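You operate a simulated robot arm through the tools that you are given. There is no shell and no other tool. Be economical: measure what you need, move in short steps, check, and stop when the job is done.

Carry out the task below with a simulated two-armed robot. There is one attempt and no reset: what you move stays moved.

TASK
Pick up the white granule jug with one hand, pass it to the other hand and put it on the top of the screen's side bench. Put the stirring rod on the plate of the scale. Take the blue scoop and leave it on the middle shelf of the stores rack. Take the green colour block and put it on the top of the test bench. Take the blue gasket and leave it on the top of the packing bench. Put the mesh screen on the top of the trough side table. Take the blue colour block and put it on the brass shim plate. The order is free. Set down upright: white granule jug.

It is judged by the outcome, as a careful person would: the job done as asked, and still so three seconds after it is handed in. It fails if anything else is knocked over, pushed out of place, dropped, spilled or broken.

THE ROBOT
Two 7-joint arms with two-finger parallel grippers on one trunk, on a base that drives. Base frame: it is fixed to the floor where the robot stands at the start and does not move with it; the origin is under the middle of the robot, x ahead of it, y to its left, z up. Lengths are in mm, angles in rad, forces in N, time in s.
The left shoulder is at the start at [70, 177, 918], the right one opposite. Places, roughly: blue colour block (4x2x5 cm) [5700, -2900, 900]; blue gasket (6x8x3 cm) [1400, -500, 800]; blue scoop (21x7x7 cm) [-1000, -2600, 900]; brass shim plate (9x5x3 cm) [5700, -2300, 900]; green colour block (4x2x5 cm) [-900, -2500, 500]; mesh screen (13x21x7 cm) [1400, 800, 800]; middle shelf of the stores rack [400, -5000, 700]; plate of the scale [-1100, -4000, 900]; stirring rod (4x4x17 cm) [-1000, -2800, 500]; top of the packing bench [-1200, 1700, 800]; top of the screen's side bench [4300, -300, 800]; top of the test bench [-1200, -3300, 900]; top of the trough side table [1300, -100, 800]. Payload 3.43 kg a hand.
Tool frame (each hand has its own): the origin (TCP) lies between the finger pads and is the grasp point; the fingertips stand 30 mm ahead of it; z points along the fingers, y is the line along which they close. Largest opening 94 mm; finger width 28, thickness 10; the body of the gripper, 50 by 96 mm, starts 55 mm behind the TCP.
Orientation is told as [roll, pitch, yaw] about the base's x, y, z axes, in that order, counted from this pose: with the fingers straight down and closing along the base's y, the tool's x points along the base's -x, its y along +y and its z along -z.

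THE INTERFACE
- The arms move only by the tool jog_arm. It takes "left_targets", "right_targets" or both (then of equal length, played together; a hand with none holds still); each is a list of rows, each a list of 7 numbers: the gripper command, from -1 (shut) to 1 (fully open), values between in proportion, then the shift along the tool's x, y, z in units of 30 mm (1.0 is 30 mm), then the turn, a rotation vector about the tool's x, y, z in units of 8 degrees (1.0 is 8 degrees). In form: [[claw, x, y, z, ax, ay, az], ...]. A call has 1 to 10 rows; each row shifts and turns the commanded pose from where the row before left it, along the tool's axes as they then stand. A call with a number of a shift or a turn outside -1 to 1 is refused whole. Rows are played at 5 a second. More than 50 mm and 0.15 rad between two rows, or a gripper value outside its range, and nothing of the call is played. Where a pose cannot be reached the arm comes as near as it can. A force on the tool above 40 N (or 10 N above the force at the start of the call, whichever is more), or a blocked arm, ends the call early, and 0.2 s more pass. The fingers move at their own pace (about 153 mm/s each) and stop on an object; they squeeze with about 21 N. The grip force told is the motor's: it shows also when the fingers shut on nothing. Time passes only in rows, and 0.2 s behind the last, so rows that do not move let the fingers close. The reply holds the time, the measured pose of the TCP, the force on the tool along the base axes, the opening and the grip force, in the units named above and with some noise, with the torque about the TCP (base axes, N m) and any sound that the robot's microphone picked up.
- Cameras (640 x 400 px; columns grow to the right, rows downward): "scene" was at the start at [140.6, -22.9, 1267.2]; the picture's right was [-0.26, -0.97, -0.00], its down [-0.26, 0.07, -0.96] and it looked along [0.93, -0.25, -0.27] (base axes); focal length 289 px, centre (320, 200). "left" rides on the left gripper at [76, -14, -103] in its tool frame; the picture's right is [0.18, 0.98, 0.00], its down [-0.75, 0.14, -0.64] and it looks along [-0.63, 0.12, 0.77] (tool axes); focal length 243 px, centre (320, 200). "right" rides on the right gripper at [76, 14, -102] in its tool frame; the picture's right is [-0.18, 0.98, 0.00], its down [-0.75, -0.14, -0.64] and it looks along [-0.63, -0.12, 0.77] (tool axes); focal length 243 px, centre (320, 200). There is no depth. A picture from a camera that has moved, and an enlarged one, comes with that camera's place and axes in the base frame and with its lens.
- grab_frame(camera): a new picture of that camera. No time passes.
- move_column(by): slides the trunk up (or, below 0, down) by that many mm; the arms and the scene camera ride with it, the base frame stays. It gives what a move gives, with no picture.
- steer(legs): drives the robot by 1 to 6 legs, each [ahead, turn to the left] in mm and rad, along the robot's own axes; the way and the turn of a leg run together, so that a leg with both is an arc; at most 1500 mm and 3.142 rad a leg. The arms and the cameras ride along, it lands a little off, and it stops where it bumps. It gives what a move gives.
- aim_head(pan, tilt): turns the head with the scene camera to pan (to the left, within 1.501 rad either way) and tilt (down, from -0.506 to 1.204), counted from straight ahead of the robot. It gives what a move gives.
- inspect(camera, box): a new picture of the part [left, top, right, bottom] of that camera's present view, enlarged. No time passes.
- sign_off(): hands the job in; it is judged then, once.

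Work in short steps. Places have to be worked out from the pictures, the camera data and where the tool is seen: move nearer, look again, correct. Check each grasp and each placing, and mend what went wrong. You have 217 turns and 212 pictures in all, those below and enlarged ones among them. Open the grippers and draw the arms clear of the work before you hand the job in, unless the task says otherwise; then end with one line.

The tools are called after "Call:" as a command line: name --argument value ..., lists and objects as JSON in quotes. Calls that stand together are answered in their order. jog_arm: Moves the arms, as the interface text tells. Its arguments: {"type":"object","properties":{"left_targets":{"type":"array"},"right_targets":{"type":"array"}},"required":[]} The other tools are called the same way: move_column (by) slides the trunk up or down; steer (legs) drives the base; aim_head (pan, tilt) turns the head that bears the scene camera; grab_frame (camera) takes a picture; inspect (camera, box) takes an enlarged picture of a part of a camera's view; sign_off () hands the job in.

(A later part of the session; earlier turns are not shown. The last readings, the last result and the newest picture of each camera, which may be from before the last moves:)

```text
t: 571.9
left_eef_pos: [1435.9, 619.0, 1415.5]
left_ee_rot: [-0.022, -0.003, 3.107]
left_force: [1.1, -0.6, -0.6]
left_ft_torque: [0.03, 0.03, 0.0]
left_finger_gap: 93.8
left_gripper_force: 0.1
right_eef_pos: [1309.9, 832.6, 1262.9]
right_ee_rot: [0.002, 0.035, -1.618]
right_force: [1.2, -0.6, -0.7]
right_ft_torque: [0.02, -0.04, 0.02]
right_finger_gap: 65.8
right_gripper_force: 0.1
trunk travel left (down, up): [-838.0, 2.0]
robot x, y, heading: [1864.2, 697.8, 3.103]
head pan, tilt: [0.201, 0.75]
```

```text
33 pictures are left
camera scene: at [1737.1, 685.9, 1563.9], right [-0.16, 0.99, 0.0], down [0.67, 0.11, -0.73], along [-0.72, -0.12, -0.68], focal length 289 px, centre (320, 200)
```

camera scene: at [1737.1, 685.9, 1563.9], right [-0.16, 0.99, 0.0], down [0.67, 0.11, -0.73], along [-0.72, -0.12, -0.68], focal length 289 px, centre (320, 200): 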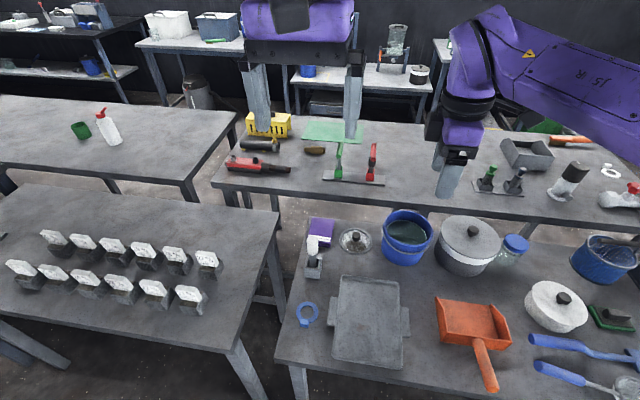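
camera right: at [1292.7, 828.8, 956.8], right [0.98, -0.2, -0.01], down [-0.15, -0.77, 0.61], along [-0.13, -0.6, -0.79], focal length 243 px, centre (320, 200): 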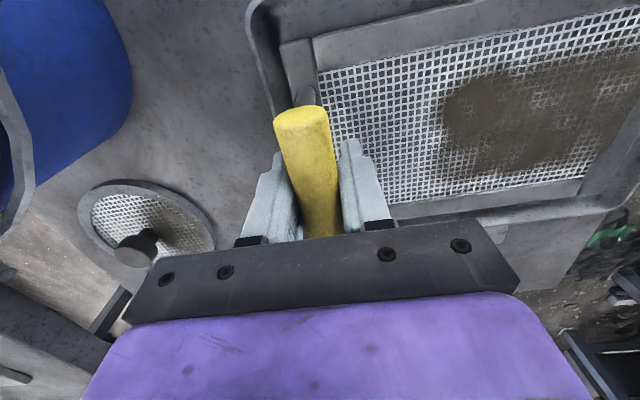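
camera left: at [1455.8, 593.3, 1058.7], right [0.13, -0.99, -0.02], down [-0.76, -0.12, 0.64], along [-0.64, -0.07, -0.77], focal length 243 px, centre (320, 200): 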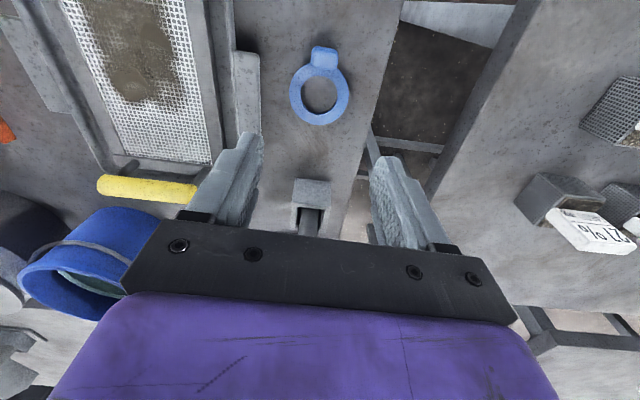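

The drip tray is intact and the gasket is at about [1381, 587]. This time I'll pinch the ring's band with one finger inside the hole for a firmer grip. I'll move the left hand above the band at y ≈ 563.

Call:
move_column --by -250

Call:
jog_arm --left_targets '[[-0.2, -0.91, 0.93, 0, 0, 0, 0], [-0.2, -0.91, 0.93, 0, 0, 0, 0], [-0.2, 0, 0, 1, 0, 0, 0], [-0.2, 0, 0, 1, 0, 0, 0], [-0.2, 0, 0, 1, 0, 0, 0], [-0.2, 0, 0, 1, 0, 0, 0], [-0.2, 0, 0, 1, 0, 0, 0], [-0.2, 0, 0, 1, 0, 0, 0], [-0.2, 0, 0, 1, 0, 0, 0], [-0.2, 0, 0, 0.9, 0, 0, 0]]'

Call:
grab_frame --camera "left"

```text
t: 574.5
left_eef_pos: [1433.8, 619.9, 1166.2]
left_ee_rot: [-0.024, -0.004, 3.108]
left_force: [0.2, 0.0, -1.0]
left_ft_torque: [0.01, -0.04, -0.02]
left_finger_gap: 94.0
left_gripper_force: 0.1
right_eef_pos: [1309.2, 831.7, 1014.1]
right_ee_rot: [-0.004, 0.033, -1.621]
right_force: [-0.5, -0.4, 0.2]
right_ft_torque: [0.01, -0.04, 0.0]
right_finger_gap: 65.8
right_gripper_force: 0.1
trunk travel left (down, up): [-588.0, 252.0]
robot x, y, heading: [1864.6, 696.5, 3.098]
head pan, tilt: [0.201, 0.75]
```

```text
t: 576.7
left_eef_pos: [1377.6, 569.9, 927.7]
left_ee_rot: [-0.025, -0.006, 3.106]
left_force: [-0.3, 0.4, -0.6]
left_ft_torque: [-0.02, 0.01, 0.0]
left_finger_gap: 37.5
left_gripper_force: 0.1
right_eef_pos: [1309.1, 831.2, 1014.5]
right_ee_rot: [0.0, 0.034, -1.62]
right_force: [0.6, -0.5, -0.1]
right_ft_torque: [-0.02, -0.01, 0.0]
right_finger_gap: 65.7
right_gripper_force: 0.1
trunk travel left (down, up): [-588.0, 252.0]
robot x, y, heading: [1871.9, 698.0, 3.102]
head pan, tilt: [0.201, 0.75]
```

```text
32 pictures are left
camera left: at [1453.7, 577.2, 1029.0], right [0.15, -0.99, -0.02], down [-0.76, -0.13, 0.64], along [-0.64, -0.08, -0.77], focal length 243 px, centre (320, 200)
```

left: 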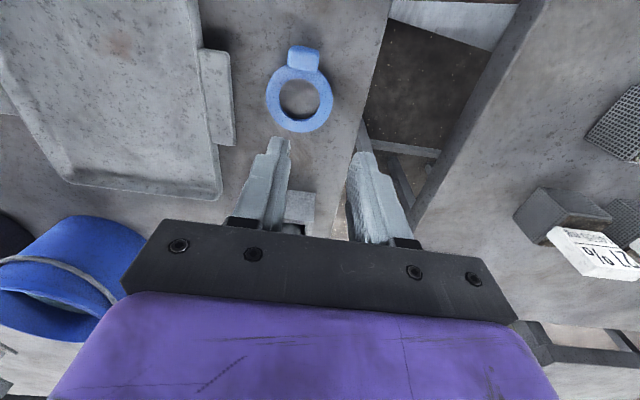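

Hole centre at [1381, 591], radius ≈ 17 mm. I'll nudge 3 mm and descend to z ≈ 866 to verify that the inner finger enters the hole.

Call:
jog_arm --left_targets '[[-0.2, 0.11, 0.1, 1, 0, 0, 0], [-0.2, 0, 0, 1, 0, 0, 0], [-0.2, 0, 0, 0, 0, 0, 0]]'

Call:
inspect --camera "left" --box '[220, 60, 420, 220]'

```text
t: 577.5
left_eef_pos: [1380.5, 568.9, 868.7]
left_ee_rot: [-0.022, -0.003, 3.105]
left_force: [-0.3, -0.4, 0.0]
left_ft_torque: [-0.02, -0.01, 0.01]
left_finger_gap: 37.7
left_gripper_force: 0.1
right_eef_pos: [1311.2, 831.1, 1014.1]
right_ee_rot: [-0.002, 0.037, -1.619]
right_force: [0.1, 0.6, 0.8]
right_ft_torque: [0.02, 0.05, -0.04]
right_finger_gap: 65.7
right_gripper_force: 0.0
trunk travel left (down, up): [-588.0, 252.0]
robot x, y, heading: [1867.4, 697.0, 3.104]
head pan, tilt: [0.201, 0.75]
```

```text
2.50 times, centred on (320, 140) of left
camera zoom: at [1456.8, 577.0, 970.0], right [0.15, -0.99, -0.02], down [-0.76, -0.13, 0.64], along [-0.64, -0.08, -0.77], focal length 606 px, centre (320, 350)
```

zoom: 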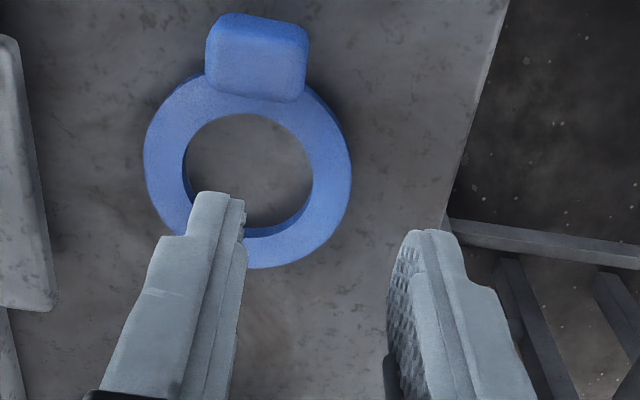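

Projected alignment puts the inner fingertip at the hole's centre. I'll descend to z ≈ 836 and close on the band.

Call:
jog_arm --left_targets '[[-0.2, 0, 0, 0.6, 0, 0, 0], [-0.2, 0, 0, 0.5, 0, 0, 0], [-0.2, 0, 0, 0, 0, 0, 0], [-1, 0, 0, 0, 0, 0, 0], [-1, 0, 0, 0, 0, 0, 0], [-1, 0, 0, 0, 0, 0, 0]]'

Call:
jog_arm --left_targets '[[-1, 0, 0, -0.5, 0, 0, 0], [-1, 0, 0, -1, 0, 0, 0], [-1, 0, 0, -1, 0, 0, 0], [-1, 0, 0, 0, 0, 0, 0]]'

Call:
grab_frame --camera "left"

```text
t: 578.9
left_eef_pos: [1379.8, 568.3, 835.7]
left_ee_rot: [-0.023, -0.004, 3.106]
left_force: [-0.2, -1.3, 2.3]
left_ft_torque: [-0.06, -0.02, 0.01]
left_finger_gap: 0.0
left_gripper_force: 21.3
right_eef_pos: [1310.0, 831.2, 1015.0]
right_ee_rot: [-0.001, 0.034, -1.62]
right_force: [0.0, 1.2, -0.1]
right_ft_torque: [0.01, 0.02, -0.01]
right_finger_gap: 65.8
right_gripper_force: 0.0
trunk travel left (down, up): [-588.0, 252.0]
robot x, y, heading: [1869.4, 694.9, 3.104]
head pan, tilt: [0.201, 0.75]
```

```text
t: 579.9
left_eef_pos: [1379.7, 568.2, 911.7]
left_ee_rot: [-0.024, -0.002, 3.107]
left_force: [-0.4, 0.5, 0.8]
left_ft_torque: [-0.02, -0.02, 0.0]
left_finger_gap: 0.3
left_gripper_force: 21.2
right_eef_pos: [1309.3, 832.0, 1013.6]
right_ee_rot: [0.0, 0.035, -1.618]
right_force: [-0.3, 0.4, 0.8]
right_ft_torque: [0.01, -0.03, 0.01]
right_finger_gap: 65.5
right_gripper_force: 0.1
trunk travel left (down, up): [-588.0, 252.0]
robot x, y, heading: [1866.4, 695.0, 3.1]
head pan, tilt: [0.201, 0.75]
```

```text
30 pictures are left
camera left: at [1456.1, 576.5, 1012.9], right [0.15, -0.99, -0.02], down [-0.76, -0.13, 0.64], along [-0.64, -0.08, -0.77], focal length 243 px, centre (320, 200)
```

left: 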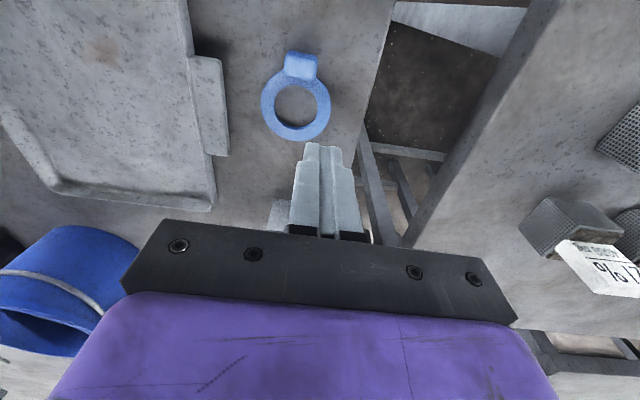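

The fingertips closed above the thin ring. I'll retry about 7 mm lower, until the tips touch the table.

Call:
jog_arm --left_targets '[[-0.2, 0.1, 0, 0, 0, 0, 0], [-0.2, 0, 0, 1, 0, 0, 0], [-0.2, 0, 0, 1, 0, 0, 0], [-0.2, 0, 0, 0.5, 0, 0, 0], [-0.2, 0, 0, 0.15, 0, 0, 0], [-0.2, 0, 0, 0.1, 0, 0, 0], [-0.2, 0, 0, 0, 0, 0, 0]]'

Call:
inspect --camera "left" --box '[220, 60, 420, 220]'

```text
t: 581.5
left_eef_pos: [1385.8, 570.6, 831.1]
left_ee_rot: [-0.022, -0.01, 3.107]
left_force: [-4.3, -1.7, 25.9]
left_ft_torque: [-0.72, -0.15, -0.09]
left_finger_gap: 38.4
left_gripper_force: 0.3
right_eef_pos: [1312.4, 832.8, 1015.4]
right_ee_rot: [-0.004, 0.034, -1.62]
right_force: [-0.8, 0.6, -0.1]
right_ft_torque: [-0.01, 0.02, -0.02]
right_finger_gap: 65.9
right_gripper_force: 0.0
trunk travel left (down, up): [-588.0, 252.0]
robot x, y, heading: [1866.7, 694.9, 3.102]
head pan, tilt: [0.201, 0.75]
```

```text
2.50 times, centred on (320, 140) of left
camera zoom: at [1460.6, 578.4, 931.4], right [0.15, -0.99, -0.02], down [-0.75, -0.13, 0.65], along [-0.64, -0.08, -0.76], focal length 606 px, centre (320, 350)
```

zoom: 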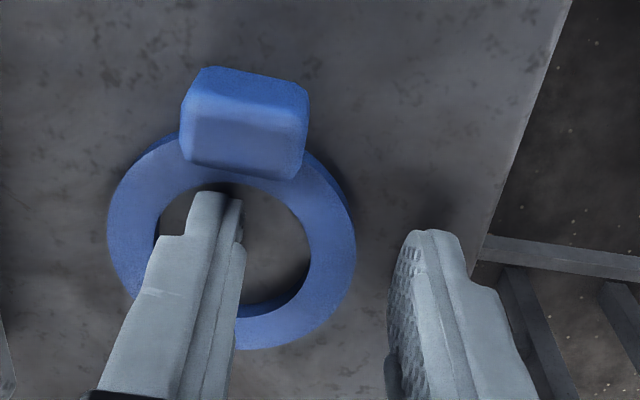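

The inner finger is inside the hole and the tips touch the table. I'll ease up 2 mm and close.

Call:
jog_arm --left_targets '[[-0.2, 0, 0, -0.06, 0, 0, 0], [-1, 0, 0, 0, 0, 0, 0], [-1, 0, 0, 0, 0, 0, 0], [-1, 0, 0, 0, 0, 0, 0], [-1, 0, 0, 0, 0, 0, 0]]'

Call:
jog_arm --left_targets '[[-1, 0, 0, -0.3, 0, 0, 0], [-1, 0, 0, -1, 0, 0, 0], [-1, 0, 0, -1, 0, 0, 0], [-1, 0, 0, 0, 0, 0, 0]]'

Call:
grab_frame --camera "left"

```text
t: 582.0
left_eef_pos: [1384.1, 563.4, 830.5]
left_ee_rot: [-0.014, -0.006, 3.11]
left_force: [0.2, -3.0, 0.7]
left_ft_torque: [0.22, -0.01, -0.01]
left_finger_gap: 13.3
left_gripper_force: 20.8
right_eef_pos: [1311.6, 830.8, 1014.4]
right_ee_rot: [-0.002, 0.036, -1.616]
right_force: [-0.5, -0.7, 0.0]
right_ft_torque: [-0.03, 0.02, -0.01]
right_finger_gap: 65.7
right_gripper_force: 0.1
trunk travel left (down, up): [-588.0, 252.0]
robot x, y, heading: [1870.3, 693.5, 3.103]
head pan, tilt: [0.201, 0.75]
stopped in row 2 (left hand): the force on the tool passed its limit (the readings are from after the stop); the commanded pose is now the measured one
```

```text
t: 583.0
left_eef_pos: [1383.5, 563.3, 900.8]
left_ee_rot: [-0.015, -0.003, 3.109]
left_force: [0.2, -0.4, -0.5]
left_ft_torque: [-0.03, -0.03, 0.01]
left_finger_gap: 12.7
left_gripper_force: 20.9
right_eef_pos: [1308.7, 831.0, 1013.7]
right_ee_rot: [0.0, 0.035, -1.617]
right_force: [0.5, 0.0, 0.5]
right_ft_torque: [-0.04, 0.02, 0.02]
right_finger_gap: 65.9
right_gripper_force: 0.0
trunk travel left (down, up): [-588.0, 252.0]
robot x, y, heading: [1867.6, 697.0, 3.104]
head pan, tilt: [0.201, 0.75]
```

```text
28 pictures are left
camera left: at [1459.3, 572.3, 1001.3], right [0.15, -0.99, -0.02], down [-0.76, -0.13, 0.64], along [-0.64, -0.09, -0.77], focal length 243 px, centre (320, 200)
```

left: 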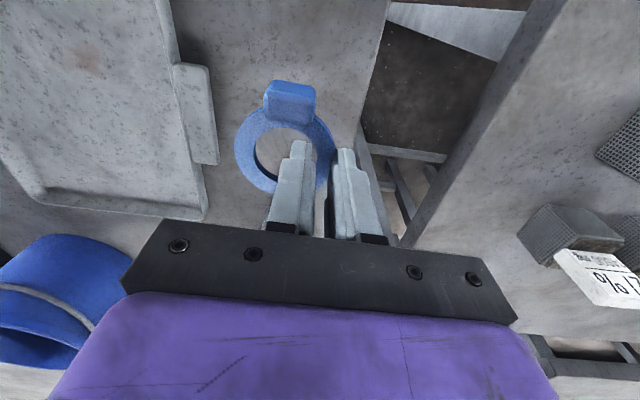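

The ring's band is firmly pinched (13 mm). I'll raise the trunk and drive north around the end of the tables toward the packing bench, pausing to look.

Call:
move_column --by 250

Call:
steer --legs '[[0, -1.586], [880, 0]]'

Call:
aim_head --pan 0.4 --tilt 0.45

Call:
grab_frame --camera "scene"

```text
t: 585.6
left_eef_pos: [1383.8, 563.8, 1150.8]
left_ee_rot: [-0.015, -0.005, 3.108]
left_force: [-0.1, 0.7, 0.0]
left_ft_torque: [0.01, 0.03, 0.01]
left_finger_gap: 13.0
left_gripper_force: 20.9
right_eef_pos: [1309.6, 831.3, 1263.3]
right_ee_rot: [0.0, 0.036, -1.618]
right_force: [-0.3, 0.9, -0.3]
right_ft_torque: [-0.02, 0.0, 0.02]
right_finger_gap: 66.1
right_gripper_force: 0.0
trunk travel left (down, up): [-838.0, 2.0]
robot x, y, heading: [1867.7, 697.5, 3.102]
head pan, tilt: [0.201, 0.75]
```

```text
t: 594.1
left_eef_pos: [1800.8, 2049.1, 1150.9]
left_ee_rot: [-0.015, -0.003, 1.512]
left_force: [-0.3, -1.0, -0.3]
left_ft_torque: [0.04, 0.03, -0.02]
left_finger_gap: 12.7
left_gripper_force: 20.7
right_eef_pos: [2069.4, 2117.0, 1266.1]
right_ee_rot: [-0.001, 0.033, 3.07]
right_force: [-0.2, -0.7, 0.0]
right_ft_torque: [0.02, 0.0, 0.01]
right_finger_gap: 65.6
right_gripper_force: 0.0
trunk travel left (down, up): [-838.0, 2.0]
robot x, y, heading: [1921.4, 1558.6, 1.504]
head pan, tilt: [0.201, 0.75]
```

```text
t: 594.9
left_eef_pos: [1799.4, 2050.8, 1150.6]
left_ee_rot: [-0.017, -0.003, 1.509]
left_force: [-0.8, -0.4, 0.3]
left_ft_torque: [0.0, 0.04, -0.02]
left_finger_gap: 12.6
left_gripper_force: 21.4
right_eef_pos: [2069.9, 2117.9, 1263.6]
right_ee_rot: [-0.001, 0.035, 3.071]
right_force: [0.0, 0.0, -1.1]
right_ft_torque: [0.04, 0.01, 0.01]
right_finger_gap: 65.6
right_gripper_force: 0.0
trunk travel left (down, up): [-838.0, 2.0]
robot x, y, heading: [1921.8, 1560.0, 1.51]
head pan, tilt: [0.4, 0.45]
```

```text
27 pictures are left
camera scene: at [1894.0, 1700.8, 1590.3], right [0.94, 0.33, 0.0], down [0.14, -0.41, -0.9], along [-0.3, 0.85, -0.44], focal length 289 px, centre (320, 200)
```

scene: 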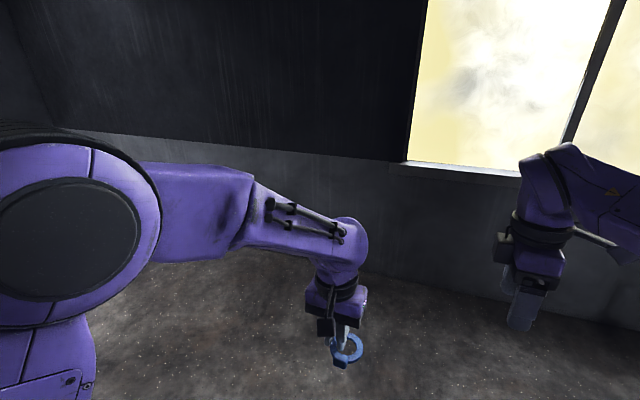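

Open floor ahead to the wall at y ≈ 3600. I'll go on to y ≈ 2450, turn west and drive along.

Call:
steer --legs '[[880, 0], [0, 1.631], [1250, 0]]'

Call:
aim_head --pan 0.3 --tilt 0.35

Call:
grab_frame --camera "scene"

```text
t: 609.4
left_eef_pos: [257.5, 2343.2, 1149.4]
left_ee_rot: [-0.015, -0.003, 3.108]
left_force: [-0.2, -0.6, -0.3]
left_ft_torque: [-0.07, 0.02, 0.02]
left_finger_gap: 12.8
left_gripper_force: 21.0
right_eef_pos: [184.4, 2610.1, 1264.9]
right_ee_rot: [-0.001, 0.035, -1.618]
right_force: [-0.5, 1.5, -0.1]
right_ft_torque: [0.02, 0.01, 0.0]
right_finger_gap: 65.7
right_gripper_force: 0.1
trunk travel left (down, up): [-838.0, 2.0]
robot x, y, heading: [743.5, 2474.1, 3.104]
head pan, tilt: [0.4, 0.45]
```

```text
t: 610.0
left_eef_pos: [257.4, 2343.1, 1150.2]
left_ee_rot: [-0.017, -0.003, 3.108]
left_force: [-0.3, 0.4, -0.6]
left_ft_torque: [0.02, 0.03, -0.01]
left_finger_gap: 12.7
left_gripper_force: 21.0
right_eef_pos: [183.1, 2610.6, 1263.9]
right_ee_rot: [-0.001, 0.035, -1.617]
right_force: [-0.5, 0.2, 0.6]
right_ft_torque: [0.0, -0.03, 0.0]
right_finger_gap: 66.0
right_gripper_force: 0.1
trunk travel left (down, up): [-838.0, 2.0]
robot x, y, heading: [745.3, 2479.3, 3.102]
head pan, tilt: [0.3, 0.351]
```

```text
26 pictures are left
camera scene: at [603.1, 2455.6, 1599.5], right [-0.26, 0.97, 0.0], down [0.33, 0.09, -0.94], along [-0.91, -0.25, -0.34], focal length 289 px, centre (320, 200)
```

scene: 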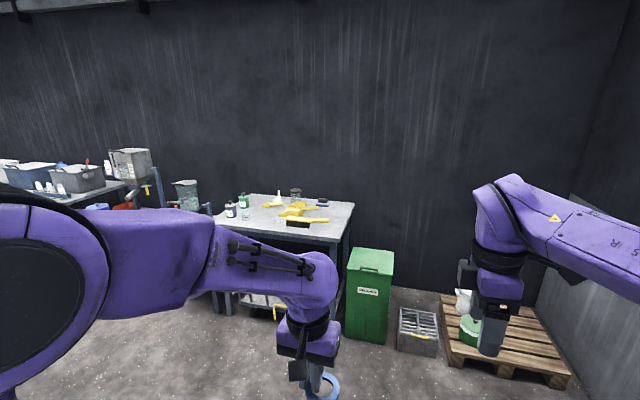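

Packing bench: front edge x ≈ -880, y 1370–2148; a clear strip near the front at y ≈ 2000. I'll drive to about (-300, 2120) and face it.

Call:
steer --legs '[[0, 0.37], [1100, 0], [0, -0.33]]'

Call:
aim_head --pan 0.2 --tilt 0.65

Call:
grab_frame --camera "scene"

```text
t: 617.9
left_eef_pos: [-779.0, 1960.3, 1149.2]
left_ee_rot: [-0.015, -0.003, -3.14]
left_force: [-0.7, -0.3, 0.1]
left_ft_torque: [-0.01, -0.02, 0.04]
left_finger_gap: 12.6
left_gripper_force: 20.6
right_eef_pos: [-863.5, 2224.0, 1264.3]
right_ee_rot: [-0.002, 0.037, -1.581]
right_force: [-0.4, 0.3, 0.2]
right_ft_torque: [0.02, -0.04, 0.0]
right_finger_gap: 65.8
right_gripper_force: 0.0
trunk travel left (down, up): [-838.0, 2.0]
robot x, y, heading: [-303.6, 2113.5, 3.137]
head pan, tilt: [0.3, 0.351]
```

```text
t: 618.7
left_eef_pos: [-779.3, 1961.6, 1149.2]
left_ee_rot: [-0.016, -0.004, -3.14]
left_force: [0.3, 0.3, -0.8]
left_ft_torque: [-0.06, 0.04, 0.01]
left_finger_gap: 12.7
left_gripper_force: 21.1
right_eef_pos: [-864.2, 2225.8, 1264.0]
right_ee_rot: [0.0, 0.033, -1.582]
right_force: [-0.2, 1.2, 0.9]
right_ft_torque: [-0.01, -0.02, 0.03]
right_finger_gap: 65.9
right_gripper_force: 0.1
trunk travel left (down, up): [-838.0, 2.0]
robot x, y, heading: [-300.1, 2112.5, 3.14]
head pan, tilt: [0.201, 0.649]
```

```text
25 pictures are left
camera scene: at [-434.7, 2096.3, 1572.6], right [-0.2, 0.98, 0.0], down [0.59, 0.12, -0.8], along [-0.78, -0.16, -0.6], focal length 289 px, centre (320, 200)
```

scene: 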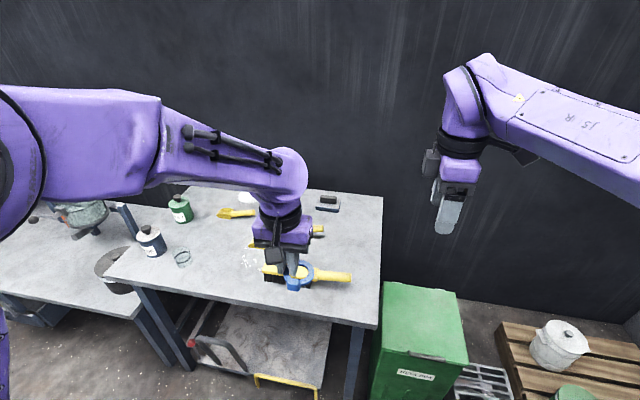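

A yellow brush lies across y 1785–2070, so I'll use the clear front area at about [-965, 1650]. I'll shift the base 310 mm along the bench, then approach.

Call:
steer --legs '[[0, 1.571], [310, 0], [0, -1.571], [185, 0]]'

Call:
move_column --by -250

Call:
grab_frame --camera "left"

Call:
grab_frame --camera "scene"

```text
t: 629.5
left_eef_pos: [-973.3, 1682.9, 1151.2]
left_ee_rot: [-0.014, -0.006, 3.095]
left_force: [0.9, -0.1, -0.7]
left_ft_torque: [-0.03, 0.04, -0.02]
left_finger_gap: 12.4
left_gripper_force: 21.1
right_eef_pos: [-1044.8, 1950.8, 1265.5]
right_ee_rot: [-0.004, 0.036, -1.63]
right_force: [-0.3, -0.4, 0.0]
right_ft_torque: [-0.02, 0.03, 0.02]
right_finger_gap: 65.9
right_gripper_force: 0.1
trunk travel left (down, up): [-838.0, 2.0]
robot x, y, heading: [-491.4, 1812.1, 3.091]
head pan, tilt: [0.201, 0.649]
```

```text
t: 632.1
left_eef_pos: [-977.2, 1683.5, 900.3]
left_ee_rot: [-0.015, -0.004, 3.096]
left_force: [1.3, 0.4, -1.4]
left_ft_torque: [-0.05, 0.0, 0.02]
left_finger_gap: 12.9
left_gripper_force: 21.3
right_eef_pos: [-1047.8, 1951.2, 1015.7]
right_ee_rot: [-0.002, 0.034, -1.63]
right_force: [0.3, 0.2, 0.4]
right_ft_torque: [-0.01, -0.01, -0.02]
right_finger_gap: 65.8
right_gripper_force: 0.1
trunk travel left (down, up): [-588.0, 252.0]
robot x, y, heading: [-491.6, 1809.0, 3.094]
head pan, tilt: [0.201, 0.649]
```

```text
24 pictures are left
camera left: at [-900.8, 1691.1, 1001.3], right [0.14, -0.99, -0.02], down [-0.76, -0.12, 0.64], along [-0.64, -0.08, -0.77], focal length 243 px, centre (320, 200)
```

left: 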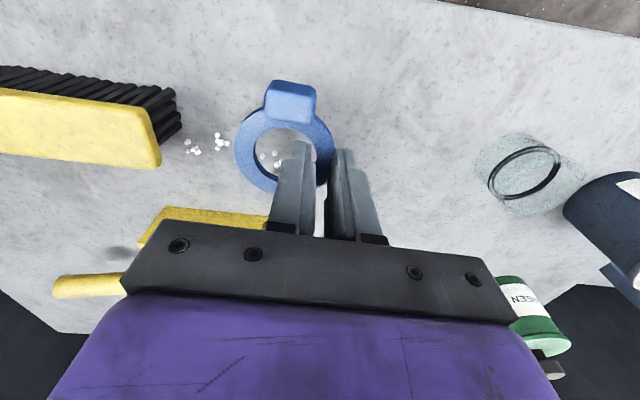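

```text
23 pictures are left
camera scene: at [-625.8, 1800.7, 1322.6], right [-0.15, 0.99, 0.0], down [0.6, 0.09, -0.8], along [-0.79, -0.12, -0.6], focal length 289 px, centre (320, 200)
```

scene: 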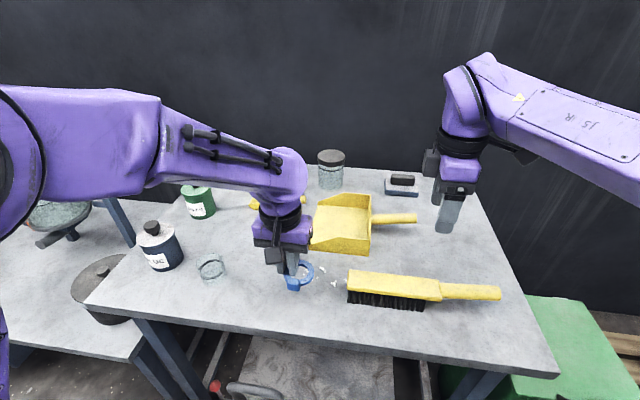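

There are some grains beneath; I'll shift the gasket 45 mm away from them and 20 mm nearer, then lower toward the bench.

Call:
jog_arm --left_targets '[[-1, 0.35, 0.75, 0, 0, 0, 0], [-1, 0.35, 0.75, 0, 0, 0, 0], [-1, 0, 0, 0.9, 0, 0, 0], [-1, 0, 0, 0.8, 0, 0, 0], [-1, 0, 0, 0, 0, 0, 0]]'

Call:
grab_frame --camera "left"

```text
t: 633.3
left_eef_pos: [-959.6, 1638.3, 849.4]
left_ee_rot: [-0.015, -0.003, 3.098]
left_force: [0.3, 0.9, -0.5]
left_ft_torque: [-0.04, 0.05, 0.03]
left_finger_gap: 12.9
left_gripper_force: 21.3
right_eef_pos: [-1047.3, 1950.9, 1014.4]
right_ee_rot: [-0.002, 0.034, -1.63]
right_force: [0.1, 0.6, 0.6]
right_ft_torque: [0.01, 0.0, 0.01]
right_finger_gap: 65.8
right_gripper_force: 0.0
trunk travel left (down, up): [-588.0, 252.0]
robot x, y, heading: [-491.2, 1809.6, 3.093]
head pan, tilt: [0.201, 0.649]
```

```text
22 pictures are left
camera left: at [-882.5, 1645.9, 951.0], right [0.14, -0.99, -0.02], down [-0.76, -0.12, 0.64], along [-0.64, -0.08, -0.77], focal length 243 px, centre (320, 200)
```

left: 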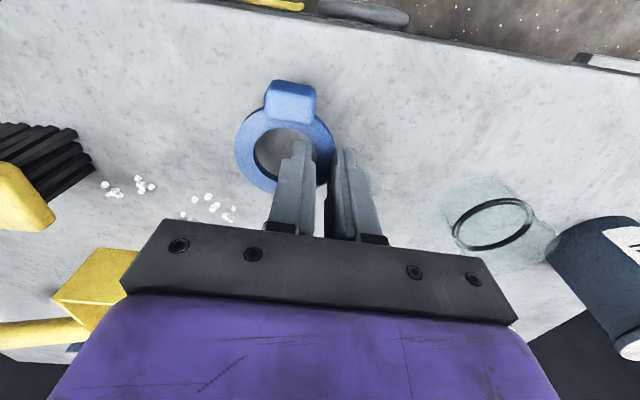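

The spot is clear of grains, glass and brush. I'll lower to contact in small steps.

Call:
jog_arm --left_targets '[[-1, 0, 0, 0.2, 0, 0, 0], [-1, 0, 0, 0.15, 0, 0, 0], [-1, 0, 0, 0.1, 0, 0, 0], [-1, 0, 0, 0, 0, 0, 0]]'

Call:
jog_arm --left_targets '[[-1, 0, 0, 0.1, 0, 0, 0], [-1, 0, 0, 0.1, 0, 0, 0], [-1, 0, 0, 0, 0, 0, 0]]'

Call:
grab_frame --camera "left"

```text
t: 634.3
left_eef_pos: [-957.5, 1639.5, 836.0]
left_ee_rot: [-0.017, -0.003, 3.096]
left_force: [0.2, 0.0, -1.1]
left_ft_torque: [-0.04, 0.01, -0.01]
left_finger_gap: 12.5
left_gripper_force: 21.0
right_eef_pos: [-1047.0, 1951.8, 1014.7]
right_ee_rot: [-0.001, 0.035, -1.631]
right_force: [0.0, 0.4, -0.2]
right_ft_torque: [-0.03, 0.05, 0.02]
right_finger_gap: 65.6
right_gripper_force: 0.3
trunk travel left (down, up): [-588.0, 252.0]
robot x, y, heading: [-493.3, 1812.3, 3.094]
head pan, tilt: [0.201, 0.649]
```

```text
t: 635.1
left_eef_pos: [-958.6, 1637.0, 830.3]
left_ee_rot: [-0.016, -0.007, 3.098]
left_force: [-3.4, -2.9, 11.2]
left_ft_torque: [-0.11, -0.19, -0.02]
left_finger_gap: 12.9
left_gripper_force: 20.9
right_eef_pos: [-1047.3, 1951.4, 1014.8]
right_ee_rot: [-0.001, 0.033, -1.63]
right_force: [0.1, 0.2, -0.3]
right_ft_torque: [0.03, -0.01, 0.05]
right_finger_gap: 66.0
right_gripper_force: 0.1
trunk travel left (down, up): [-588.0, 252.0]
robot x, y, heading: [-490.7, 1811.2, 3.09]
head pan, tilt: [0.201, 0.649]
```

```text
21 pictures are left
camera left: at [-882.2, 1646.4, 931.3], right [0.14, -0.99, -0.02], down [-0.76, -0.12, 0.64], along [-0.64, -0.08, -0.76], focal length 243 px, centre (320, 200)
```

left: 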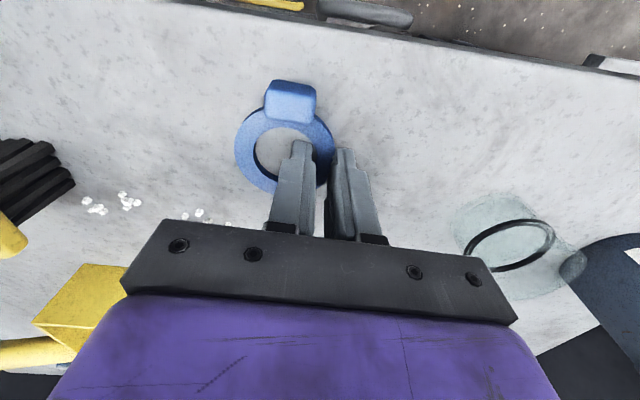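

Contact (11 N). I'll open slightly so the inner finger stays free in the hole, and lift straight up.

Call:
jog_arm --left_targets '[[-0.5, 0, 0, 0, 0, 0, 0], [-0.5, 0, 0, 0, 0, 0, 0], [-0.5, 0, 0, -0.4, 0, 0, 0], [-0.5, 0, 0, -1, 0, 0, 0], [-0.5, 0, 0, -1, 0, 0, 0], [-0.5, 0, 0, -1, 0, 0, 0], [-0.5, 0, 0, -1, 0, 0, 0]]'

Call:
grab_frame --camera "left"

```text
t: 636.7
left_eef_pos: [-956.6, 1636.0, 961.3]
left_ee_rot: [-0.015, -0.002, 3.096]
left_force: [-0.1, -0.9, -0.3]
left_ft_torque: [-0.04, -0.02, -0.01]
left_finger_gap: 23.6
left_gripper_force: 0.1
right_eef_pos: [-1046.9, 1950.4, 1014.0]
right_ee_rot: [-0.001, 0.034, -1.631]
right_force: [0.6, -0.2, -0.5]
right_ft_torque: [0.05, 0.01, 0.01]
right_finger_gap: 65.9
right_gripper_force: 0.2
trunk travel left (down, up): [-588.0, 252.0]
robot x, y, heading: [-494.1, 1809.4, 3.092]
head pan, tilt: [0.201, 0.649]
```

```text
20 pictures are left
camera left: at [-880.9, 1644.2, 1063.1], right [0.14, -0.99, -0.02], down [-0.76, -0.12, 0.64], along [-0.64, -0.08, -0.77], focal length 243 px, centre (320, 200)
```

left: 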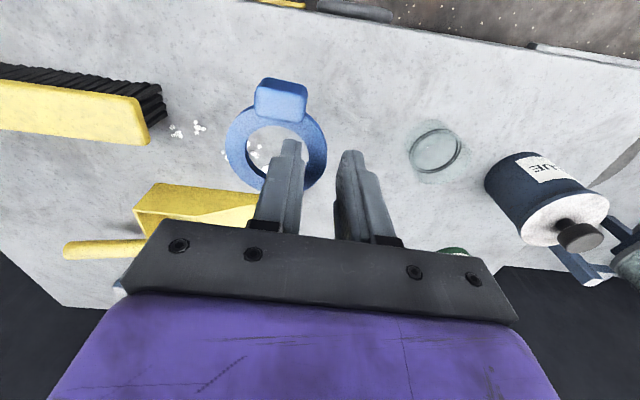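

The ring came up jammed on the inner finger (opened too far inside the hole). I'll lower it back down and use a smaller opening.

Call:
jog_arm --left_targets '[[-0.5, 0, 0, 1, 0, 0, 0], [-0.5, 0, 0, 1, 0, 0, 0], [-0.5, 0, 0, 1, 0, 0, 0], [-0.5, 0, 0, 1, 0, 0, 0], [-0.5, 0, 0, 0.22, 0, 0, 0], [-0.5, 0, 0, 0.12, 0, 0, 0], [-0.5, 0, 0, 0, 0, 0, 0]]'

Call:
jog_arm --left_targets '[[-0.65, 0, 0, 0, 0, 0, 0], [-0.65, 0, 0, 0, 0, 0, 0], [-0.65, 0, 0, 0, 0, 0, 0]]'

Call:
inspect --camera "left" --box '[220, 60, 420, 220]'

```text
t: 638.3
left_eef_pos: [-957.9, 1638.8, 831.8]
left_ee_rot: [-0.014, -0.004, 3.096]
left_force: [-0.7, 0.2, 0.2]
left_ft_torque: [-0.01, 0.05, -0.05]
left_finger_gap: 23.5
left_gripper_force: 0.0
right_eef_pos: [-1047.7, 1950.4, 1014.2]
right_ee_rot: [-0.003, 0.035, -1.63]
right_force: [0.4, 0.1, -0.1]
right_ft_torque: [0.01, 0.0, 0.01]
right_finger_gap: 65.6
right_gripper_force: 0.1
trunk travel left (down, up): [-588.0, 252.0]
robot x, y, heading: [-490.4, 1810.6, 3.091]
head pan, tilt: [0.201, 0.649]
```

```text
t: 639.1
left_eef_pos: [-959.4, 1640.4, 832.4]
left_ee_rot: [-0.016, -0.002, 3.096]
left_force: [-0.5, 0.2, -1.0]
left_ft_torque: [0.01, -0.02, 0.0]
left_finger_gap: 16.3
left_gripper_force: 0.0
right_eef_pos: [-1047.2, 1950.8, 1014.5]
right_ee_rot: [-0.002, 0.035, -1.629]
right_force: [0.4, 0.3, 0.1]
right_ft_torque: [0.01, 0.02, -0.01]
right_finger_gap: 66.0
right_gripper_force: 0.0
trunk travel left (down, up): [-588.0, 252.0]
robot x, y, heading: [-492.5, 1811.3, 3.092]
head pan, tilt: [0.201, 0.649]
```

```text
2.50 times, centred on (320, 140) of left
camera zoom: at [-882.2, 1647.6, 933.0], right [0.14, -0.99, -0.02], down [-0.76, -0.12, 0.64], along [-0.64, -0.08, -0.77], focal length 606 px, centre (320, 350)
```

zoom: 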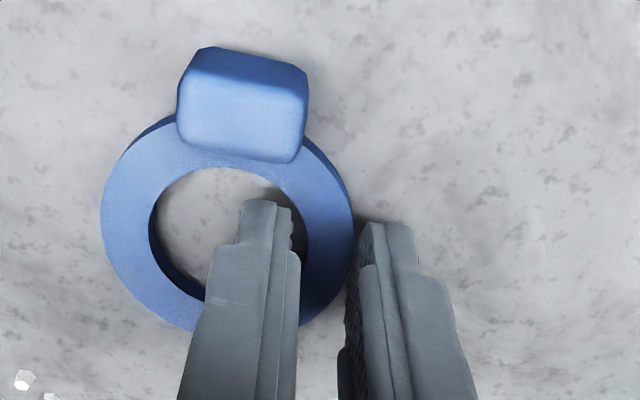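

The ring lies on the bench with clearance on both sides of the band. I'll lift slowly and check.

Call:
jog_arm --left_targets '[[-0.65, 0, 0, -0.3, 0, 0, 0], [-0.65, 0, 0, -0.5, 0, 0, 0], [-0.65, 0, 0, -1, 0, 0, 0], [-0.65, 0, 0, 0, 0, 0, 0]]'

Call:
inspect --camera "left" --box '[180, 20, 420, 220]'

```text
t: 640.1
left_eef_pos: [-957.9, 1636.9, 884.1]
left_ee_rot: [-0.015, -0.003, 3.095]
left_force: [0.1, -0.2, -0.2]
left_ft_torque: [-0.03, 0.0, 0.01]
left_finger_gap: 16.4
left_gripper_force: 0.0
right_eef_pos: [-1048.7, 1950.5, 1014.9]
right_ee_rot: [0.0, 0.034, -1.631]
right_force: [-0.1, 0.5, -0.6]
right_ft_torque: [0.03, 0.01, 0.01]
right_finger_gap: 65.8
right_gripper_force: 0.0
trunk travel left (down, up): [-588.0, 252.0]
robot x, y, heading: [-488.2, 1814.8, 3.09]
head pan, tilt: [0.201, 0.649]
```

```text
2.00 times, centred on (300, 120) of left
camera zoom: at [-882.5, 1645.9, 986.2], right [0.14, -0.99, -0.02], down [-0.76, -0.12, 0.64], along [-0.64, -0.08, -0.77], focal length 485 px, centre (360, 360)
```

zoom: 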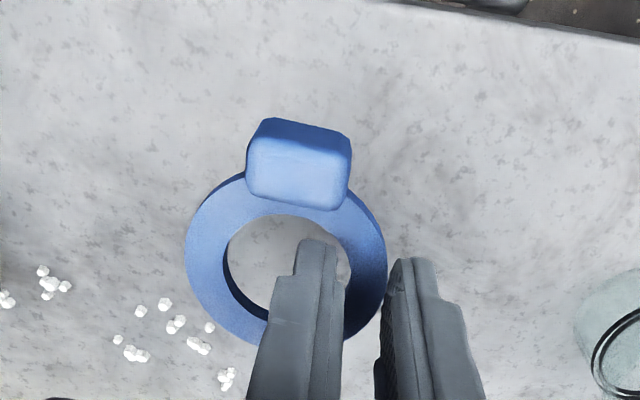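

The ring is still hooked on the finger (self-locking tilt). I'll lower it firmly to the bench, centre the finger in the hole, wiggle a little at table level to free it, then lift.

Call:
jog_arm --left_targets '[[-0.65, 0, 0, 1, 0, 0, 0], [-0.65, 0, 0, 0.7, 0, 0, 0], [-0.65, 0, 0, 0.1, 0, 0, 0], [-0.6, 0, 0, 0, 0, 0, 0], [-0.55, 0, 0, 0, 0, 0, 0], [-0.55, 0, 0, 0, 0, 0, 0]]'

Call:
jog_arm --left_targets '[[-0.55, 0, 0.1, 0, 0, 0, 0], [-0.55, 0, -0.2, 0, 0, 0, 0], [-0.55, 0, 0.1, 0, 0, 0, 0], [-0.55, 0.12, 0, 0, 0, 0, 0], [-0.55, -0.24, 0, 0, 0, 0, 0], [-0.55, 0.12, 0, 0, 0, 0, 0], [-0.55, 0, 0, 0, 0, 0, 0]]'

Call:
inspect --camera "left" --box '[180, 20, 420, 220]'

```text
t: 641.5
left_eef_pos: [-957.1, 1638.0, 830.1]
left_ee_rot: [-0.016, -0.004, 3.098]
left_force: [0.9, 0.4, 0.2]
left_ft_torque: [-0.02, -0.01, -0.02]
left_finger_gap: 21.3
left_gripper_force: 0.1
right_eef_pos: [-1047.5, 1951.2, 1014.1]
right_ee_rot: [-0.001, 0.034, -1.629]
right_force: [-0.9, -0.8, -0.4]
right_ft_torque: [-0.02, 0.0, 0.0]
right_finger_gap: 65.8
right_gripper_force: 0.1
trunk travel left (down, up): [-588.0, 252.0]
robot x, y, heading: [-489.0, 1811.3, 3.094]
head pan, tilt: [0.201, 0.649]
```

```text
t: 643.1
left_eef_pos: [-959.9, 1638.3, 830.7]
left_ee_rot: [-0.016, -0.003, 3.097]
left_force: [-0.1, 1.1, -0.3]
left_ft_torque: [0.01, -0.01, -0.01]
left_finger_gap: 21.1
left_gripper_force: 0.0
right_eef_pos: [-1048.3, 1951.8, 1014.1]
right_ee_rot: [0.0, 0.034, -1.629]
right_force: [0.5, 0.3, 0.7]
right_ft_torque: [0.01, 0.01, 0.01]
right_finger_gap: 65.7
right_gripper_force: 0.0
trunk travel left (down, up): [-588.0, 252.0]
robot x, y, heading: [-490.6, 1812.2, 3.095]
head pan, tilt: [0.201, 0.649]
```

```text
2.00 times, centred on (300, 120) of left
camera zoom: at [-882.8, 1646.4, 932.3], right [0.14, -0.99, -0.02], down [-0.76, -0.12, 0.64], along [-0.64, -0.08, -0.77], focal length 485 px, centre (360, 360)
```

zoom: 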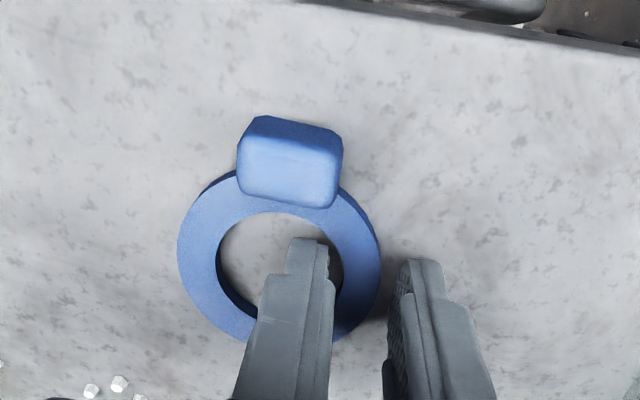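

There is ~3 mm clearance on both sides. I'll lift 25 mm slowly and check.

Call:
jog_arm --left_targets '[[-0.55, 0, 0, -0.1, 0, 0, 0], [-0.55, 0, 0, -0.15, 0, 0, 0], [-0.55, 0, 0, -0.25, 0, 0, 0], [-0.55, 0, 0, -0.4, 0, 0, 0], [-0.55, 0, 0, 0, 0, 0, 0]]'

Call:
inspect --camera "left" --box '[180, 20, 420, 220]'

```text
t: 644.3
left_eef_pos: [-957.3, 1637.3, 858.2]
left_ee_rot: [-0.016, -0.003, 3.098]
left_force: [-0.7, -0.9, -1.1]
left_ft_torque: [-0.02, -0.02, -0.01]
left_finger_gap: 21.2
left_gripper_force: 0.0
right_eef_pos: [-1047.1, 1950.5, 1013.6]
right_ee_rot: [0.001, 0.035, -1.631]
right_force: [1.2, -0.5, -0.5]
right_ft_torque: [-0.02, 0.0, 0.02]
right_finger_gap: 65.6
right_gripper_force: 0.0
trunk travel left (down, up): [-588.0, 252.0]
robot x, y, heading: [-490.9, 1813.6, 3.09]
head pan, tilt: [0.201, 0.649]
```

```text
2.00 times, centred on (300, 120) of left
camera zoom: at [-881.8, 1646.2, 959.3], right [0.14, -0.99, -0.02], down [-0.76, -0.12, 0.64], along [-0.64, -0.08, -0.77], focal length 485 px, centre (360, 360)
```

zoom: 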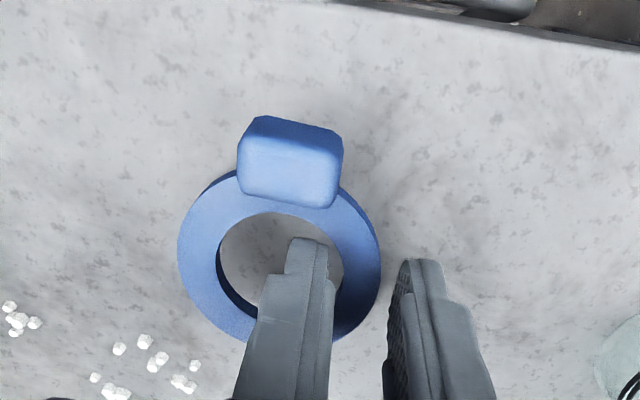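

The ring seems wedged on the inner finger (from the earlier downward push). Plan: set it on the bench, open the left hand so the ring is off to one side, and hold the ring down with the right hand's closed fingertips while the left lifts out. First I'll shift away from the grains and lower, and prepare the right hand with an outward tilt.

Call:
jog_arm --left_targets '[[-0.55, 0.4, 0.6, 0, 0, 0, 0], [-0.55, 0, 0, 0.5, 0, 0, 0], [-0.55, 0, 0, 0.4, 0, 0, 0], [0.0, 0, 0, 0, 0, 0, 0], [0.4, 0, 0, 0, 0, 0, 0], [0.4, 0, 0, 0, 0, 0, 0]]' --right_targets '[[-1, 0, 0, 0, 0, -1, 0], [-1, 0, 0, 0, 0, -1, 0], [-1, 0, 0, 0, 0, -1, 0], [-1, 0, 0, 0, 0, -0.5, 0], [-1, 0, 0, 0, 0, 0, 0], [-1, 0, 0, 0, 0, 0, 0]]'

Call:
grab_frame --camera "left"

```text
t: 645.7
left_eef_pos: [-947.0, 1619.5, 830.9]
left_ee_rot: [-0.014, -0.003, 3.095]
left_force: [0.4, 1.8, 3.1]
left_ft_torque: [-0.06, -0.03, 0.02]
left_finger_gap: 64.5
left_gripper_force: 0.1
right_eef_pos: [-1047.5, 1951.5, 1014.7]
right_ee_rot: [-0.003, -0.454, -1.628]
right_force: [0.5, 0.4, -0.6]
right_ft_torque: [0.02, 0.01, 0.02]
right_finger_gap: 0.1
right_gripper_force: 20.7
trunk travel left (down, up): [-588.0, 252.0]
robot x, y, heading: [-491.8, 1808.3, 3.092]
head pan, tilt: [0.201, 0.649]
```

```text
15 pictures are left
camera left: at [-870.0, 1627.9, 931.8], right [0.14, -0.99, -0.02], down [-0.76, -0.12, 0.64], along [-0.64, -0.08, -0.77], focal length 243 px, centre (320, 200)
```

left: 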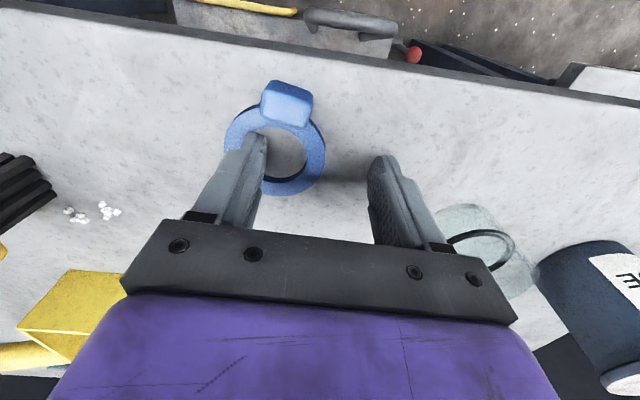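

The ring centre is at about [-942, 1646]. I'll bring the closed right fingertips, tilted outward, along their axis toward the band at about [-930, 1668].

Call:
jog_arm --right_targets '[[-1, -0.66, 0.88, 0, 0, -0.63, 0], [-1, -0.66, 0.88, 0, 0, -0.63, 0], [-1, -0.66, 0.88, 0, 0, 0, 0], [-1, -0.66, 0.88, 0, 0, 0, 0], [-1, -0.66, 0.88, 0, 0, 0, 0], [-1, 0, 0, 0, 0, 0, 0]]'

Call:
jog_arm --right_targets '[[-1, 0, 0, 1, 0, 0, 0], [-1, 0, 0, 1, 0, 0, 0], [-1, 0, 0, 1, 0, 0, 0], [-1, 0, 0, 1, 0, 0, 0], [-1, 0, 0, 1, 0, 0, 0], [-1, 0, 0, 1, 0, 0, 0], [-1, 0, 0, 1, 0, 0, 0], [-1, 0, 0, 0, 0, 0, 0]]'

Call:
grab_frame --camera "scene"

```text
t: 647.1
left_eef_pos: [-945.6, 1619.1, 830.9]
left_ee_rot: [-0.016, -0.004, 3.096]
left_force: [1.0, -0.8, 4.1]
left_ft_torque: [-0.14, -0.07, 0.1]
left_finger_gap: 66.3
left_gripper_force: 0.5
right_eef_pos: [-921.8, 1860.9, 1070.6]
right_ee_rot: [-0.001, -0.629, -1.629]
right_force: [-0.1, -0.1, 0.0]
right_ft_torque: [-0.02, -0.01, 0.02]
right_finger_gap: 0.1
right_gripper_force: 20.6
trunk travel left (down, up): [-588.0, 252.0]
robot x, y, heading: [-489.2, 1809.5, 3.094]
head pan, tilt: [0.201, 0.649]
```

```text
t: 648.9
left_eef_pos: [-946.5, 1618.9, 830.6]
left_ee_rot: [-0.015, -0.003, 3.097]
left_force: [1.7, 0.1, 3.2]
left_ft_torque: [-0.15, -0.12, 0.08]
left_finger_gap: 65.7
left_gripper_force: 0.0
right_eef_pos: [-929.3, 1738.1, 897.9]
right_ee_rot: [-0.001, -0.631, -1.629]
right_force: [0.0, 0.2, -0.2]
right_ft_torque: [0.01, 0.02, -0.02]
right_finger_gap: 0.0
right_gripper_force: 21.4
trunk travel left (down, up): [-588.0, 252.0]
robot x, y, heading: [-490.0, 1809.0, 3.097]
head pan, tilt: [0.201, 0.649]
```

```text
14 pictures are left
camera scene: at [-625.3, 1801.1, 1322.6], right [-0.15, 0.99, 0.0], down [0.6, 0.09, -0.8], along [-0.79, -0.12, -0.6], focal length 289 px, centre (320, 200)
```

scene: 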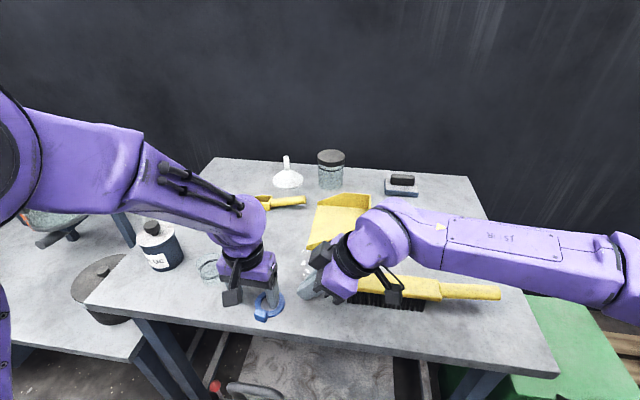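

Approach geometry looks right. I'll advance another 70 mm along the tool axis and check with the left camera.

Call:
jog_arm --right_targets '[[-1, 0, 0, 0.8, 0, 0, 0], [-1, 0, 0, 0.8, 0, 0, 0], [-1, 0, 0, 0.7, 0, 0, 0], [-1, 0, 0, 0, 0, 0, 0]]'

Call:
inspect --camera "left" --box '[140, 60, 380, 220]'

```text
t: 649.9
left_eef_pos: [-946.6, 1620.2, 830.5]
left_ee_rot: [-0.016, -0.003, 3.096]
left_force: [0.6, 0.8, 3.5]
left_ft_torque: [-0.12, -0.04, 0.03]
left_finger_gap: 65.6
left_gripper_force: 0.1
right_eef_pos: [-931.1, 1697.8, 842.3]
right_ee_rot: [-0.001, -0.629, -1.629]
right_force: [0.4, -0.6, 0.5]
right_ft_torque: [-0.04, -0.01, 0.01]
right_finger_gap: 0.0
right_gripper_force: 20.7
trunk travel left (down, up): [-588.0, 252.0]
robot x, y, heading: [-491.4, 1811.1, 3.09]
head pan, tilt: [0.201, 0.649]
```

```text
2.50 times, centred on (260, 140) of left
camera zoom: at [-870.0, 1627.7, 931.8], right [0.14, -0.99, -0.02], down [-0.76, -0.12, 0.64], along [-0.64, -0.08, -0.77], focal length 606 px, centre (470, 350)
```

zoom: 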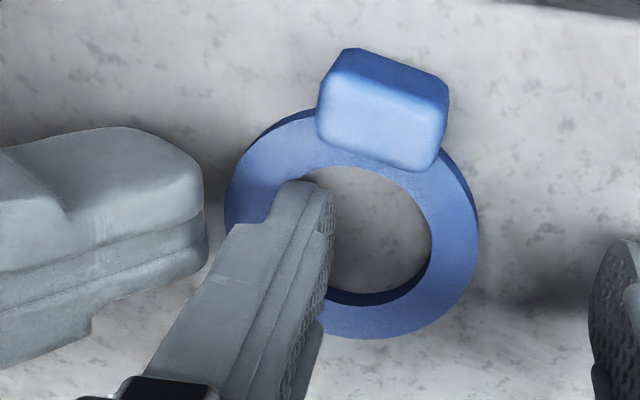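

The right fingertips are just above/beside the band. I'll move them inward 7 mm and press down gently onto the band.

Call:
jog_arm --right_targets '[[-1, -0.25, 0, 0.3, 0, 0, 0], [-1, 0, 0, 0.25, 0, 0, 0], [-1, 0, 0, 0.12, 0, 0, 0], [-1, 0, 0, 0, 0, 0, 0]]'

Call:
jog_arm --right_targets '[[-1, 0, 0, 0.08, 0, 0, 0], [-1, 0, 0, 0, 0, 0, 0]]'

Call:
inspect --camera "left" --box '[140, 60, 380, 220]'

```text
t: 650.6
left_eef_pos: [-947.1, 1616.4, 830.2]
left_ee_rot: [-0.008, -0.003, 3.1]
left_force: [-2.7, -14.9, 1.1]
left_ft_torque: [-0.6, -0.02, 0.05]
left_finger_gap: 58.7
left_gripper_force: 0.1
right_eef_pos: [-932.3, 1683.8, 837.3]
right_ee_rot: [-0.002, -0.631, -1.633]
right_force: [3.6, 15.5, 6.1]
right_ft_torque: [0.07, -0.03, 0.11]
right_finger_gap: 0.2
right_gripper_force: 21.2
trunk travel left (down, up): [-588.0, 252.0]
robot x, y, heading: [-489.8, 1807.9, 3.093]
head pan, tilt: [0.201, 0.649]
stopped in row 3 (right hand): the force on the tool passed its limit (the readings are from after the stop); the commanded pose is now the measured one
```

```text
t: 651.2
left_eef_pos: [-947.0, 1615.3, 830.0]
left_ee_rot: [-0.008, -0.005, 3.101]
left_force: [-12.0, -30.4, -10.5]
left_ft_torque: [-1.37, 0.38, 0.01]
left_finger_gap: 54.6
left_gripper_force: 0.0
right_eef_pos: [-932.2, 1681.1, 836.4]
right_ee_rot: [-0.005, -0.633, -1.627]
right_force: [11.1, 27.9, 25.4]
right_ft_torque: [-0.06, -0.19, 0.28]
right_finger_gap: 0.1
right_gripper_force: 21.2
trunk travel left (down, up): [-588.0, 252.0]
robot x, y, heading: [-487.4, 1812.9, 3.091]
head pan, tilt: [0.201, 0.649]
```

```text
2.50 times, centred on (260, 140) of left
camera zoom: at [-870.0, 1624.2, 931.3], right [0.14, -0.99, -0.01], down [-0.76, -0.11, 0.64], along [-0.64, -0.09, -0.76], focal length 606 px, centre (470, 350)
```

zoom: 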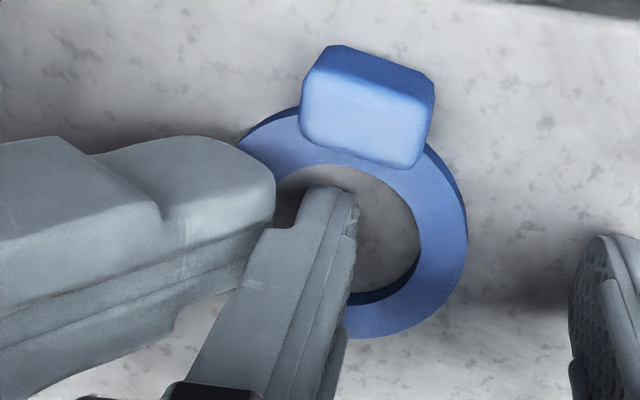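

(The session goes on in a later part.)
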